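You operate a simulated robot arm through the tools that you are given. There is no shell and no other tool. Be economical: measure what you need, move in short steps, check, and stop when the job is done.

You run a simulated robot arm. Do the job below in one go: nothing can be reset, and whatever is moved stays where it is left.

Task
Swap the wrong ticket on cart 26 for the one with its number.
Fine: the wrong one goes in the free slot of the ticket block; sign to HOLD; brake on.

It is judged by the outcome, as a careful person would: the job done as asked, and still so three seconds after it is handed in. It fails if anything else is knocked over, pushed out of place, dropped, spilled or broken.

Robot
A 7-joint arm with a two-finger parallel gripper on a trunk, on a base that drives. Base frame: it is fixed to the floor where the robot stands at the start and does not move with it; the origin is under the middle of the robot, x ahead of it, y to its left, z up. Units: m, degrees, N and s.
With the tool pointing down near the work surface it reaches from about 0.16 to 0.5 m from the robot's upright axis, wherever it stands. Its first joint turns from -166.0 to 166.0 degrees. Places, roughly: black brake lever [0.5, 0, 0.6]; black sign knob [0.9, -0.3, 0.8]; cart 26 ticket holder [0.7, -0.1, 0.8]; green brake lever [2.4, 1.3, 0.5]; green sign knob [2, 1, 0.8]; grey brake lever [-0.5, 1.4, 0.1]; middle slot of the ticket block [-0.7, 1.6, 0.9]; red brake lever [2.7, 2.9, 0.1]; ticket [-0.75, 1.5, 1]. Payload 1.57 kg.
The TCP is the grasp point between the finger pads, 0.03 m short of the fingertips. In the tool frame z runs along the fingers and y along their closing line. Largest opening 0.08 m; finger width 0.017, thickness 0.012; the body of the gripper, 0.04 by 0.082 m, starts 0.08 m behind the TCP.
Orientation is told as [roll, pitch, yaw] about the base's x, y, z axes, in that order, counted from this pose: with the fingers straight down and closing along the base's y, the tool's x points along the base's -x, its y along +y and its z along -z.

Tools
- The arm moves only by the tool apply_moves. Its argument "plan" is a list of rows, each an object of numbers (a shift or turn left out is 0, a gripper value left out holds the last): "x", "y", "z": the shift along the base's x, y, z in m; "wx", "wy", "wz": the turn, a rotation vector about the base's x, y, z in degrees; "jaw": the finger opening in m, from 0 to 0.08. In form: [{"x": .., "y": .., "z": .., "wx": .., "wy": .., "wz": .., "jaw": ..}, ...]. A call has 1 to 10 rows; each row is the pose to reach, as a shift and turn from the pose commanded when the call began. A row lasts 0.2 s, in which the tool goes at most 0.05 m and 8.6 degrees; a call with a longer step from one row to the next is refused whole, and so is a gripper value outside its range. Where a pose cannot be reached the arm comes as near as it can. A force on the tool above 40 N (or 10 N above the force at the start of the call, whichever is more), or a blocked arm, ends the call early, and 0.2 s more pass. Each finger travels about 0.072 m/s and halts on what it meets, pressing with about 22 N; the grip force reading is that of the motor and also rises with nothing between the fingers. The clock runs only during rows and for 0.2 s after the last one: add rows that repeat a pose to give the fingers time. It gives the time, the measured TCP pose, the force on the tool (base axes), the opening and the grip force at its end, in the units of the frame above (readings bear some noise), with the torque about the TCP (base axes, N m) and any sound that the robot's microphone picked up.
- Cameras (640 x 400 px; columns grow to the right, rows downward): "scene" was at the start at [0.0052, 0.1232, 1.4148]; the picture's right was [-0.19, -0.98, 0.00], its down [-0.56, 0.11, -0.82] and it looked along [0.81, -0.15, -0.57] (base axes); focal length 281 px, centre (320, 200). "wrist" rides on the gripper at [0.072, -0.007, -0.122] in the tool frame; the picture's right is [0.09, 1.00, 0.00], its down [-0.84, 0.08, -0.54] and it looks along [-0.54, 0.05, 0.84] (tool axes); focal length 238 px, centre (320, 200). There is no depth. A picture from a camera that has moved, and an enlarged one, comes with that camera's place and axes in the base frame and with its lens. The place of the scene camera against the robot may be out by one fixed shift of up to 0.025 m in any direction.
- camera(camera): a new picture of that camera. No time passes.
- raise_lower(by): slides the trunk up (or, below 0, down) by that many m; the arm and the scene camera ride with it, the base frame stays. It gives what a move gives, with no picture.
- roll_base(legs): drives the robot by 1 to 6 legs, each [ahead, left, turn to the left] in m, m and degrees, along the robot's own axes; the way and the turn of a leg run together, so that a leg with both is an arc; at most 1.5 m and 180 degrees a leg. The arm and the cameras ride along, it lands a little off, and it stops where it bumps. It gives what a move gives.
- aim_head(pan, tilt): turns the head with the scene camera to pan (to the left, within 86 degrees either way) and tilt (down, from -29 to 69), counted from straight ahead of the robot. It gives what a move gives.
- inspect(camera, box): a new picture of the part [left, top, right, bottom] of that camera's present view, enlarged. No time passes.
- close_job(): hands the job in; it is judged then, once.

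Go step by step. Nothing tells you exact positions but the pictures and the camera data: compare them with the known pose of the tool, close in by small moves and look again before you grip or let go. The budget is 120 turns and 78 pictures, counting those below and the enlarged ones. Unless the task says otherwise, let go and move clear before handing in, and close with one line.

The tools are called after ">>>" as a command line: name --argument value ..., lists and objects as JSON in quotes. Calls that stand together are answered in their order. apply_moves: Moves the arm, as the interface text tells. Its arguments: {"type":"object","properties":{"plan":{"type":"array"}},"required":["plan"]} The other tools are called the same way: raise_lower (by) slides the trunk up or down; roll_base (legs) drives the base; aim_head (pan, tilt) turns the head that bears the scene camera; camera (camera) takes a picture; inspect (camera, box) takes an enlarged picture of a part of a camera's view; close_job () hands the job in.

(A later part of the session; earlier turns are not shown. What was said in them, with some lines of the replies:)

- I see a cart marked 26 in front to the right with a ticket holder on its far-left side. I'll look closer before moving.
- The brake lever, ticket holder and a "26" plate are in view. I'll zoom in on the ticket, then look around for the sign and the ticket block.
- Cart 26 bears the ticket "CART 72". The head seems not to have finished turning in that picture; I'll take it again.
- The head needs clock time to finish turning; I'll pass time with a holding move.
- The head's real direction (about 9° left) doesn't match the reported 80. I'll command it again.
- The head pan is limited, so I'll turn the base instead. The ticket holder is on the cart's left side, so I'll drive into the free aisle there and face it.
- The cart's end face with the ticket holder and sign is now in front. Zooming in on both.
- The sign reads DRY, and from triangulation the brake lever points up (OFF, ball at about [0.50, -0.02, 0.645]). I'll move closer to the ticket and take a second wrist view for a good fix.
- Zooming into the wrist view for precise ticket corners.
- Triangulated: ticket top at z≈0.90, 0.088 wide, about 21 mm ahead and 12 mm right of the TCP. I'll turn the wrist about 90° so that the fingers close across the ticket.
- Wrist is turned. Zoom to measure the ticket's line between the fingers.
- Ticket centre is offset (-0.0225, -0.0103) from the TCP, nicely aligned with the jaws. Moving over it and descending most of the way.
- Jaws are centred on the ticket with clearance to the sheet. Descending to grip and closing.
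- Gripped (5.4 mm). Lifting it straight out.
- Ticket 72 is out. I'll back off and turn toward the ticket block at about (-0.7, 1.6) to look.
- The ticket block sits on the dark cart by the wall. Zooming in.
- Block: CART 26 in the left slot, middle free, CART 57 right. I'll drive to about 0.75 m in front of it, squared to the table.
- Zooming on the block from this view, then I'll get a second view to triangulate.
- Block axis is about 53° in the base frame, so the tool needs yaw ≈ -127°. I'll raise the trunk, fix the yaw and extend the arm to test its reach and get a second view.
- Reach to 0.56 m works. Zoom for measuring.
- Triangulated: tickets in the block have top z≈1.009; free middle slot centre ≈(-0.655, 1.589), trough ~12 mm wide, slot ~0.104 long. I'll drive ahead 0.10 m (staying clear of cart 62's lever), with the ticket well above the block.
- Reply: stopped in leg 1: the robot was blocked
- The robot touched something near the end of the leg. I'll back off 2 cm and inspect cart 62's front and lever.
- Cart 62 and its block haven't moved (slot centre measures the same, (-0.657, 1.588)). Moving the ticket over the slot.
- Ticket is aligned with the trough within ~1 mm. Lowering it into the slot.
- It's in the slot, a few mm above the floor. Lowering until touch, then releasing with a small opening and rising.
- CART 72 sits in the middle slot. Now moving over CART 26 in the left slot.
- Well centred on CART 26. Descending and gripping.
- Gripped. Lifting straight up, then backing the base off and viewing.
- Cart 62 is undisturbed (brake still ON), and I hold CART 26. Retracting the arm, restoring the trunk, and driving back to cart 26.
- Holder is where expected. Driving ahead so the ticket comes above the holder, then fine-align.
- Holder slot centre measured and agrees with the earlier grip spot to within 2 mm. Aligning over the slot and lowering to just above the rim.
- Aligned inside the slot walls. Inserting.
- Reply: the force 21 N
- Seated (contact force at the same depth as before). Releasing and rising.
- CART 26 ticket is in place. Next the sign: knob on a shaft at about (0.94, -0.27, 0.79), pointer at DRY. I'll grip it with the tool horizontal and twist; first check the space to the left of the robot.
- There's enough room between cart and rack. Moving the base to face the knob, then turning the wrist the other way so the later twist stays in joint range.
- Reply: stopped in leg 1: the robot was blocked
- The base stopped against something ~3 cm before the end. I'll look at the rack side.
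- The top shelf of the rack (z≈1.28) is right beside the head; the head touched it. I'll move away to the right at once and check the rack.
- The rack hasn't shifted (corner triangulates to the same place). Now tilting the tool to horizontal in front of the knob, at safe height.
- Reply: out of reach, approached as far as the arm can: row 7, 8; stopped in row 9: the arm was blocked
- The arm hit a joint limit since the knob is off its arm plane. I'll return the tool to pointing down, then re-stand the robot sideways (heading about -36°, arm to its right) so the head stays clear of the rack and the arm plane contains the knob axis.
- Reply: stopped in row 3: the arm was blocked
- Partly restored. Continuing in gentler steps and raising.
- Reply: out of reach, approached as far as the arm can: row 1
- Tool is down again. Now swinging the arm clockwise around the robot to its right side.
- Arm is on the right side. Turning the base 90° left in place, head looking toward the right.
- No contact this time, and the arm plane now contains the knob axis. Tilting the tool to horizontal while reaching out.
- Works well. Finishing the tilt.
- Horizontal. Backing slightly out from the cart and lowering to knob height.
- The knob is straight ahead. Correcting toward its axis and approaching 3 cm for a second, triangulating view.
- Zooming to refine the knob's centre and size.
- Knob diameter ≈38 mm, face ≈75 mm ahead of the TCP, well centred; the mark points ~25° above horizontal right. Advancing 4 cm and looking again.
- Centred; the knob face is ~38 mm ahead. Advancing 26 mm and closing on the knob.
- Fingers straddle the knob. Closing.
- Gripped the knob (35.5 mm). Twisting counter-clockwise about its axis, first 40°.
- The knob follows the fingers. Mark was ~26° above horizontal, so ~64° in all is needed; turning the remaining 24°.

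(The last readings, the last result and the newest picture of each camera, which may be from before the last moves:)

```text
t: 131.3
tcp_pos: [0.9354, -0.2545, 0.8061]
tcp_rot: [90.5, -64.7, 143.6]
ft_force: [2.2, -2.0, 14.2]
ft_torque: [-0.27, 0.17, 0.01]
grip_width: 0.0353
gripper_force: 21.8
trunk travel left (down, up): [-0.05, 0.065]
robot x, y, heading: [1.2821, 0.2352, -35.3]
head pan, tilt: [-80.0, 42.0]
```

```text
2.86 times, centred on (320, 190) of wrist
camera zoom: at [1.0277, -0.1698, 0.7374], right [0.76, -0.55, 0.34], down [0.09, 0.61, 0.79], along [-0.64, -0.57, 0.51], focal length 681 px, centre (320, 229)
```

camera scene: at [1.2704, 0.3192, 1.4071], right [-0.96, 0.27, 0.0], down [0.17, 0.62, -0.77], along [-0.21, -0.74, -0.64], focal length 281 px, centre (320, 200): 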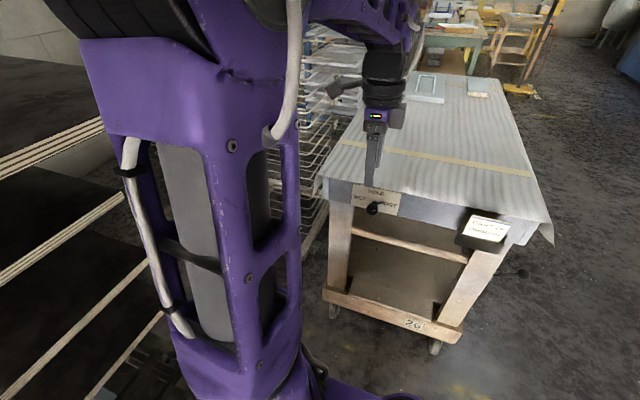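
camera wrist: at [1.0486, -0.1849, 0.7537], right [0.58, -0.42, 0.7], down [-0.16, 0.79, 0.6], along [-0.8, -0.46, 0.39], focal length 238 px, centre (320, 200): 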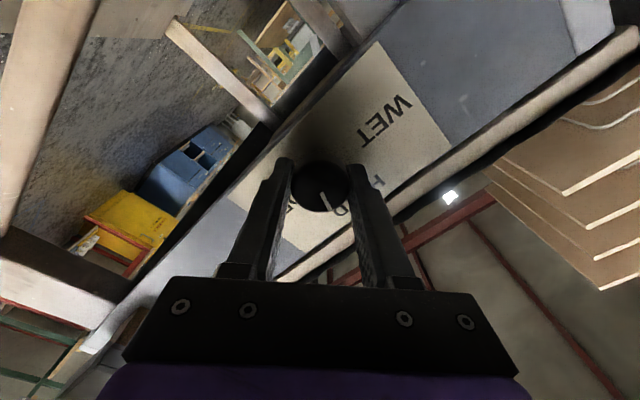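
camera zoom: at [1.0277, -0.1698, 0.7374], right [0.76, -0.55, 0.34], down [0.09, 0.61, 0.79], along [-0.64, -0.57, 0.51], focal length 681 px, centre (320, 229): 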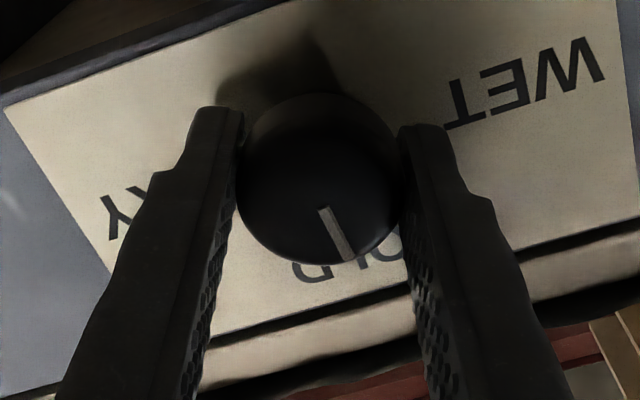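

The mark now points straight up toward HOLD. Releasing and backing straight out.

>>> apply_moves --plan '[{"jaw": 0.062}, {}, {}, {"x": 0.02, "y": 0.0277}, {"x": 0.04, "y": 0.0555}, {"x": 0.0585, "y": 0.0811}, {"x": 0.0585, "y": 0.0811}]'

>>> inspect --camera "wrist" --box '[220, 60, 420, 220]'

```text
t: 132.9
tcp_pos: [0.9947, -0.172, 0.8058]
tcp_rot: [90.2, -64.8, 143.8]
ft_force: [-0.8, -0.8, -0.4]
ft_torque: [-0.04, 0.0, 0.02]
grip_width: 0.0619
gripper_force: 0.1
trunk travel left (down, up): [-0.05, 0.065]
robot x, y, heading: [1.2763, 0.2342, -35.6]
head pan, tilt: [-80.0, 42.0]
```

```text
2.50 times, centred on (320, 140) of wrist
camera zoom: at [1.0854, -0.0884, 0.7361], right [0.76, -0.55, 0.34], down [0.09, 0.61, 0.79], along [-0.64, -0.57, 0.51], focal length 596 px, centre (320, 350)
```

zoom: 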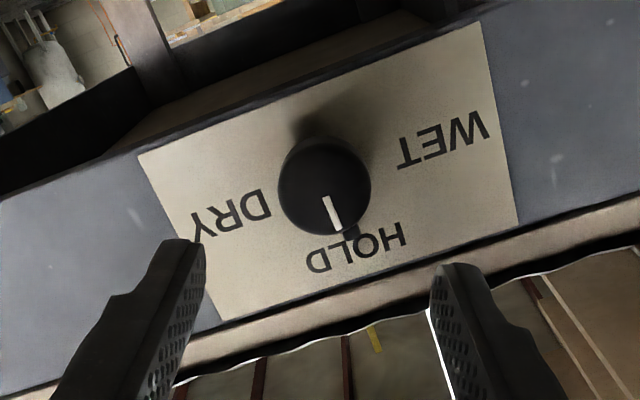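

The sign mark points to HOLD. Next: raise the arm clear, un-tilt it, and drive round to the brake-lever side.

>>> apply_moves --plan '[{"x": 0.006, "y": 0.008, "z": 0.02}, {"x": 0.012, "y": 0.016, "z": 0.06}, {"x": 0.012, "y": 0.016, "z": 0.1}, {"x": 0.012, "y": 0.016, "z": 0.145}, {"x": 0.012, "y": 0.016, "z": 0.19}, {"x": 0.012, "y": 0.016, "z": 0.235}, {"x": 0.012, "y": 0.016, "z": 0.28}, {"x": 0.012, "y": 0.016, "z": 0.3}, {"x": 0.012, "y": 0.016, "z": 0.3}]'

>>> apply_moves --plan '[{"wx": 6.49, "wy": -4.68, "x": 0.004, "y": 0.006}, {"wx": 12.98, "wy": -9.36, "x": 0.008, "y": 0.012}, {"wx": 19.46, "wy": -14.04, "x": 0.012, "y": 0.017}, {"wx": 25.95, "wy": -18.72, "x": 0.016, "y": 0.022}, {"wx": 32.44, "wy": -23.4, "x": 0.02, "y": 0.028}, {"wx": 38.93, "wy": -28.08, "x": 0.024, "y": 0.033}, {"wx": 45.42, "wy": -32.76, "x": 0.028, "y": 0.039}, {"wx": 51.9, "wy": -37.44, "x": 0.032, "y": 0.044}, {"wx": 51.9, "wy": -37.44, "x": 0.032, "y": 0.044}]'

```text
t: 134.9
tcp_pos: [1.0001, -0.1673, 1.1102]
tcp_rot: [90.2, -64.7, 143.9]
ft_force: [0.2, -0.6, 0.0]
ft_torque: [0.03, -0.02, 0.03]
grip_width: 0.0622
gripper_force: 0.1
out of reach, approached as far as the arm can: row 4, 5, 6, 7, 8, 9
trunk travel left (down, up): [-0.05, 0.065]
robot x, y, heading: [1.2749, 0.2343, -35.6]
head pan, tilt: [-80.0, 42.0]
```

```text
t: 136.9
tcp_pos: [1.0315, -0.123, 1.1089]
tcp_rot: [11.6, -23.5, -153.5]
ft_force: [-0.6, -0.9, -0.8]
ft_torque: [0.01, 0.03, 0.01]
grip_width: 0.062
gripper_force: 0.1
out of reach, approached as far as the arm can: row 5
trunk travel left (down, up): [-0.05, 0.065]
robot x, y, heading: [1.2804, 0.2338, -35.7]
head pan, tilt: [-80.0, 42.0]
```

Arm is clear and high. Driving back 1.08 m, then right 0.66 m to the lever side.

>>> roll_base --legs '[[-1.08, 0, 0], [0, -0.65, 0]]'

```text
t: 148.6
tcp_pos: [-0.2242, -0.0062, 1.1084]
tcp_rot: [11.8, -23.5, -153.9]
ft_force: [1.3, -1.1, -0.1]
ft_torque: [0.04, 0.01, -0.04]
grip_width: 0.062
gripper_force: 0.1
trunk travel left (down, up): [-0.05, 0.065]
robot x, y, heading: [0.0196, 0.3497, -35.9]
head pan, tilt: [-80.0, 42.0]
```

Arrived. Swinging the arm round to the front, toward the lever.

>>> apply_moves --plan '[{"x": 0.0399, "y": -0.0243, "wz": 6.2, "jaw": 0.0}, {"x": 0.0822, "y": -0.0441, "wz": 12.4}, {"x": 0.1263, "y": -0.0592, "wz": 18.6}, {"x": 0.1711, "y": -0.0693, "wz": 24.8}, {"x": 0.2175, "y": -0.0747, "wz": 30.9}, {"x": 0.2641, "y": -0.075, "wz": 37.1}, {"x": 0.3105, "y": -0.0703, "wz": 43.3}]'

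>>> apply_moves --plan '[{"x": 0.0457, "y": 0.0097, "wz": 6.2}, {"x": 0.09, "y": 0.0243, "wz": 12.4}, {"x": 0.1325, "y": 0.0435, "wz": 18.6}, {"x": 0.172, "y": 0.0669, "wz": 24.8}, {"x": 0.2094, "y": 0.0948, "wz": 30.9}, {"x": 0.2436, "y": 0.1265, "wz": 37.1}, {"x": 0.2742, "y": 0.1618, "wz": 43.3}, {"x": 0.2742, "y": 0.1618, "wz": 43.3}]'

>>> aim_head --pan 0 --tilt 45

>>> camera --camera "scene"

```text
t: 150.2
tcp_pos: [0.0847, -0.0787, 1.0919]
tcp_rot: [10.5, -21.5, -110.2]
ft_force: [-0.2, 0.4, 1.4]
ft_torque: [0.0, 0.0, 0.0]
grip_width: 0.0
gripper_force: 21.3
trunk travel left (down, up): [-0.05, 0.065]
robot x, y, heading: [0.0235, 0.3498, -35.8]
head pan, tilt: [-80.0, 42.0]
```

```text
t: 152.0
tcp_pos: [0.3613, 0.0824, 1.0923]
tcp_rot: [11.0, -21.3, -67.1]
ft_force: [-0.3, 0.4, -0.6]
ft_torque: [0.02, 0.0, -0.01]
grip_width: 0.0
gripper_force: 21.3
trunk travel left (down, up): [-0.05, 0.065]
robot x, y, heading: [0.0231, 0.3509, -35.7]
head pan, tilt: [-80.0, 42.0]
```

```text
t: 153.6
tcp_pos: [0.3615, 0.0842, 1.1032]
tcp_rot: [11.4, -22.8, -67.2]
ft_force: [0.0, 0.3, -0.2]
ft_torque: [0.02, -0.01, -0.01]
grip_width: 0.0001
gripper_force: 21.7
trunk travel left (down, up): [-0.05, 0.065]
robot x, y, heading: [0.0218, 0.3512, -35.9]
head pan, tilt: [0.0, 45.0]
```

```text
7 pictures are left
camera scene: at [0.0393, 0.4247, 1.4259], right [-1.0, 0.02, 0.0], down [0.01, 0.47, -0.88], along [-0.02, -0.88, -0.47], focal length 281 px, centre (320, 200)
```

scene: 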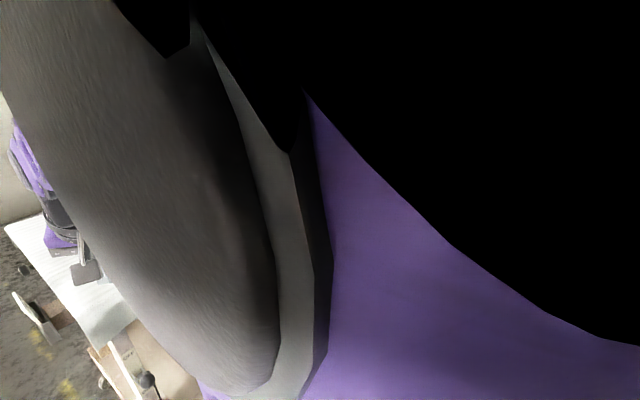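

The head ran into the arm's shoulder when panning, so I'll turn it back and rely on the wrist camera. Now levelling the jaw line and tilting the tool forward for a push from outside the sheet's overhang.

>>> aim_head --pan -80 --tilt 42

>>> apply_moves --plan '[{"wx": -2.2, "wy": 1.85, "wz": 6.1}, {"wx": -4.5, "wy": 3.7, "wz": 12.2}, {"wx": -6.7, "wy": 5.5, "wz": 18.3}, {"wx": -8.9, "wy": 7.4, "wz": 24.4}, {"wx": -8.9, "wy": 7.4, "wz": 24.4}]'

>>> apply_moves --plan '[{"wx": -4.9, "wy": -6.3, "z": -0.035}, {"wx": -9.8, "wy": -12.6, "z": -0.075}, {"wx": -14.7, "wy": -19, "z": -0.115, "x": 0.008, "y": -0.006}, {"wx": -19.6, "wy": -25.3, "z": -0.155, "x": 0.017, "y": -0.012}, {"wx": -24.5, "wy": -31.6, "z": -0.195, "x": 0.017, "y": -0.012}, {"wx": -24.5, "wy": -31.6, "z": -0.235, "x": 0.017, "y": -0.012}, {"wx": -24.5, "wy": -31.6, "z": -0.275, "x": 0.017, "y": -0.012}, {"wx": -24.5, "wy": -31.6, "z": -0.315, "x": 0.017, "y": -0.012}, {"wx": -24.5, "wy": -31.6, "z": -0.34, "x": 0.017, "y": -0.012}, {"wx": -24.5, "wy": -31.6, "z": -0.34, "x": 0.017, "y": -0.012}]'

```text
t: 155.1
tcp_pos: [0.3608, 0.0849, 1.1033]
tcp_rot: [11.4, -22.9, -67.2]
ft_force: [1.1, -0.1, 0.1]
ft_torque: [-0.02, 0.02, -0.01]
grip_width: 0.0001
gripper_force: 21.0
trunk travel left (down, up): [-0.05, 0.065]
robot x, y, heading: [0.0203, 0.3478, -35.6]
head pan, tilt: [-80.0, 42.0]
```

```text
t: 156.3
tcp_pos: [0.3602, 0.0852, 1.1097]
tcp_rot: [-0.7, -26.1, -37.5]
ft_force: [0.1, -0.1, -0.1]
ft_torque: [0.0, 0.01, 0.01]
grip_width: 0.0
gripper_force: 21.2
trunk travel left (down, up): [-0.05, 0.065]
robot x, y, heading: [0.0231, 0.3523, -35.6]
head pan, tilt: [-80.0, 42.0]
```

```text
t: 158.5
tcp_pos: [0.3783, 0.0737, 0.767]
tcp_rot: [-0.9, -66.1, -37.4]
ft_force: [-0.5, -0.2, -0.2]
ft_torque: [-0.01, 0.01, -0.01]
grip_width: 0.0001
gripper_force: 21.3
out of reach, approached as far as the arm can: row 3, 4, 5, 6, 7
trunk travel left (down, up): [-0.05, 0.065]
robot x, y, heading: [0.0232, 0.3503, -35.8]
head pan, tilt: [-80.0, 42.0]
```

>>> camera --camera "wrist"

```text
6 pictures are left
camera wrist: at [0.263, 0.1541, 0.7511], right [0.59, 0.81, -0.09], down [-0.07, 0.16, 0.98], along [0.81, -0.57, 0.15], focal length 238 px, centre (320, 200)
```

wrist: 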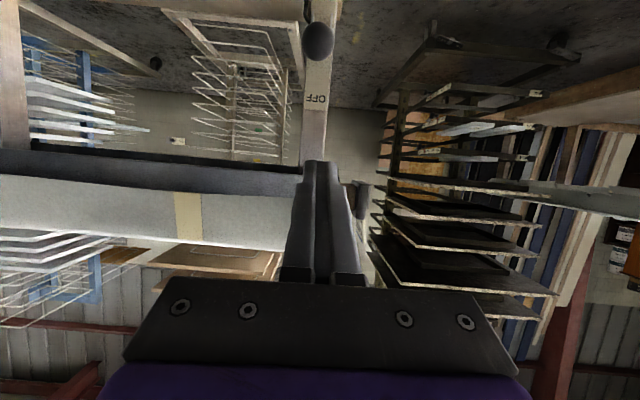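

The ball is ~16 cm ahead and 16 cm below the TCP, at about (0.503, -0.034, 0.61). I'll drop to z 0.695 and advance over it, below the table edge.

>>> apply_moves --plan '[{"z": -0.035}, {"z": -0.07}, {"z": -0.07, "x": 0.03, "y": -0.026}, {"z": -0.07, "x": 0.06, "y": -0.052}, {"z": -0.07, "x": 0.09, "y": -0.078}, {"z": -0.07, "x": 0.09, "y": -0.078}]'

>>> camera --camera "wrist"

```text
t: 159.9
tcp_pos: [0.4684, -0.0069, 0.6986]
tcp_rot: [-1.0, -66.0, -37.4]
ft_force: [-0.3, -0.9, 0.1]
ft_torque: [-0.04, 0.01, 0.0]
grip_width: 0.0
gripper_force: 21.1
trunk travel left (down, up): [-0.05, 0.065]
robot x, y, heading: [0.0227, 0.3484, -36.0]
head pan, tilt: [-80.0, 42.0]
```

```text
5 pictures are left
camera wrist: at [0.3521, 0.0751, 0.6824], right [0.59, 0.8, -0.09], down [-0.07, 0.16, 0.98], along [0.81, -0.57, 0.15], focal length 238 px, centre (320, 200)
```

wrist: 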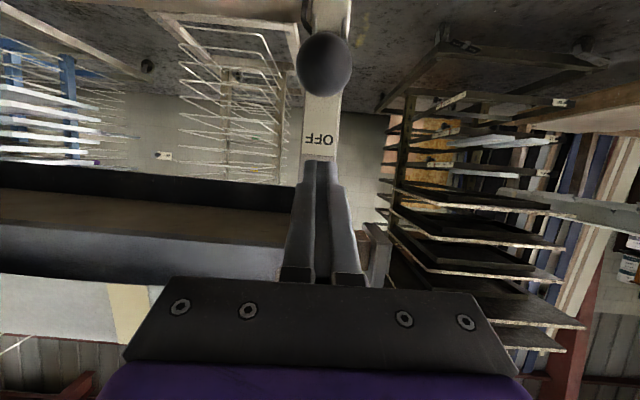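

Ball now fixed at z 0.611, 45 mm ahead. Moving over it and pressing down progressively.

>>> apply_moves --plan '[{"x": 0.0165, "y": -0.015}, {"x": 0.033, "y": -0.03}, {"x": 0.033, "y": -0.03, "z": -0.03}, {"x": 0.033, "y": -0.03, "z": -0.05}, {"x": 0.033, "y": -0.03, "z": -0.065}, {"x": 0.033, "y": -0.03, "z": -0.08}, {"x": 0.033, "y": -0.03, "z": -0.09}, {"x": 0.033, "y": -0.03, "z": -0.1}]'

```text
t: 161.7
tcp_pos: [0.4997, -0.0348, 0.5977]
tcp_rot: [-0.9, -65.9, -37.5]
ft_force: [0.8, 0.5, -1.0]
ft_torque: [-0.02, 0.03, -0.02]
grip_width: 0.0
gripper_force: 21.6
trunk travel left (down, up): [-0.05, 0.065]
robot x, y, heading: [0.0241, 0.3476, -35.9]
head pan, tilt: [-80.0, 42.0]
```

Little force so far. Continuing down and then looking.

>>> apply_moves --plan '[{"z": -0.01}, {"z": -0.02}, {"z": -0.03}, {"z": -0.036}, {"z": -0.036}]'

>>> camera --camera "wrist"

```text
t: 162.3
tcp_pos: [0.5, -0.0346, 0.5845]
tcp_rot: [-1.0, -66.8, -37.5]
ft_force: [-17.5, 13.4, 24.5]
ft_torque: [-0.09, -0.12, 0.01]
grip_width: 0.0
gripper_force: 21.1
trunk travel left (down, up): [-0.05, 0.065]
robot x, y, heading: [0.0207, 0.3479, -36.0]
head pan, tilt: [-80.0, 42.0]
stopped in row 3: the force on the tool passed its limit at 52 N (the readings are from after the stop); the commanded pose is now the measured one
```

```text
4 pictures are left
camera wrist: at [0.3855, 0.0458, 0.5667], right [0.59, 0.8, -0.09], down [-0.08, 0.17, 0.98], along [0.81, -0.57, 0.16], focal length 238 px, centre (320, 200)
```

wrist: 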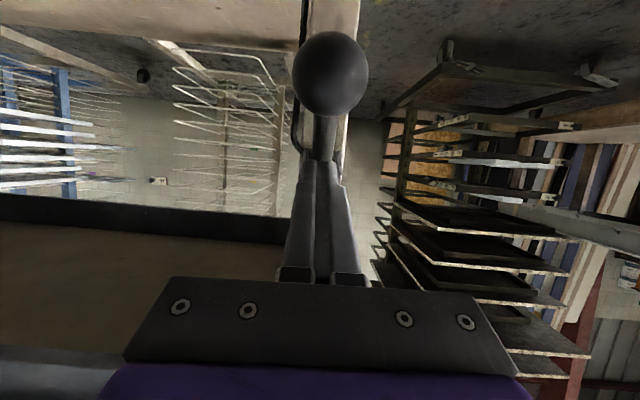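

The lever now points down (ball z≈0.52) and is hard against its stop: ON. Lifting off and backing out.

>>> apply_moves --plan '[{"z": 0.03}, {"z": 0.07}, {"z": 0.1}, {"z": 0.1, "x": -0.035, "y": 0.027}, {"z": 0.1, "x": -0.07, "y": 0.054}, {"z": 0.1, "x": -0.105, "y": 0.081}, {"z": 0.1, "x": -0.12, "y": 0.092}, {"z": 0.1, "x": -0.12, "y": 0.092}]'

>>> inspect --camera "wrist" --box '[240, 0, 400, 130]'

```text
t: 164.1
tcp_pos: [0.3808, 0.0561, 0.683]
tcp_rot: [-1.0, -66.5, -37.3]
ft_force: [-0.3, 0.8, -0.3]
ft_torque: [-0.03, 0.02, -0.02]
grip_width: 0.0
gripper_force: 20.9
trunk travel left (down, up): [-0.05, 0.065]
robot x, y, heading: [0.0232, 0.3478, -35.9]
head pan, tilt: [-80.0, 42.0]
```

```text
3.08 times, centred on (320, 65) of wrist
camera zoom: at [0.2655, 0.1374, 0.6651], right [0.59, 0.8, -0.09], down [-0.08, 0.17, 0.98], along [0.81, -0.57, 0.16], focal length 733 px, centre (320, 615)
```

zoom: 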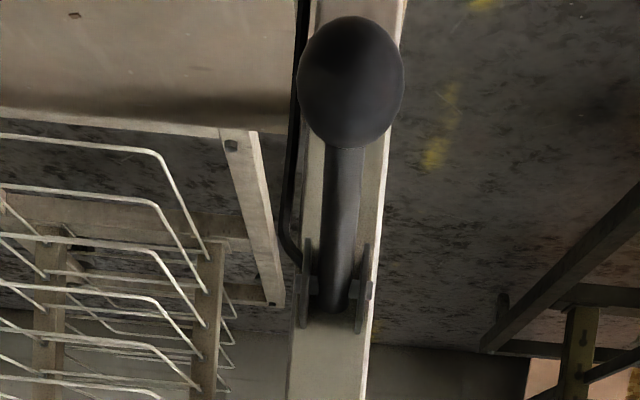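

The brake lever rests in the ON position and the gripper is clear. Backing off slightly, then handing in.

>>> roll_base --legs '[[-0.15, 0, 0]]'

>>> close_job

```text
t: 165.5
tcp_pos: [0.2599, 0.1441, 0.6824]
tcp_rot: [-0.8, -66.5, -37.3]
ft_force: [0.1, 0.0, 0.6]
ft_torque: [0.01, -0.05, -0.04]
grip_width: 0.0
gripper_force: 21.4
trunk travel left (down, up): [-0.05, 0.065]
robot x, y, heading: [-0.0981, 0.4334, -35.9]
head pan, tilt: [-80.0, 42.0]
```

```text
The job is handed in.
```

Cart 26 now holds the CART 26 ticket, CART 72 is in the middle slot of the block, the sign mark points to HOLD and the brake lever is down at ON. The robot bumped something at cart 62, and its head touched the rack's top shelf; later pictures showed neither had shifted.
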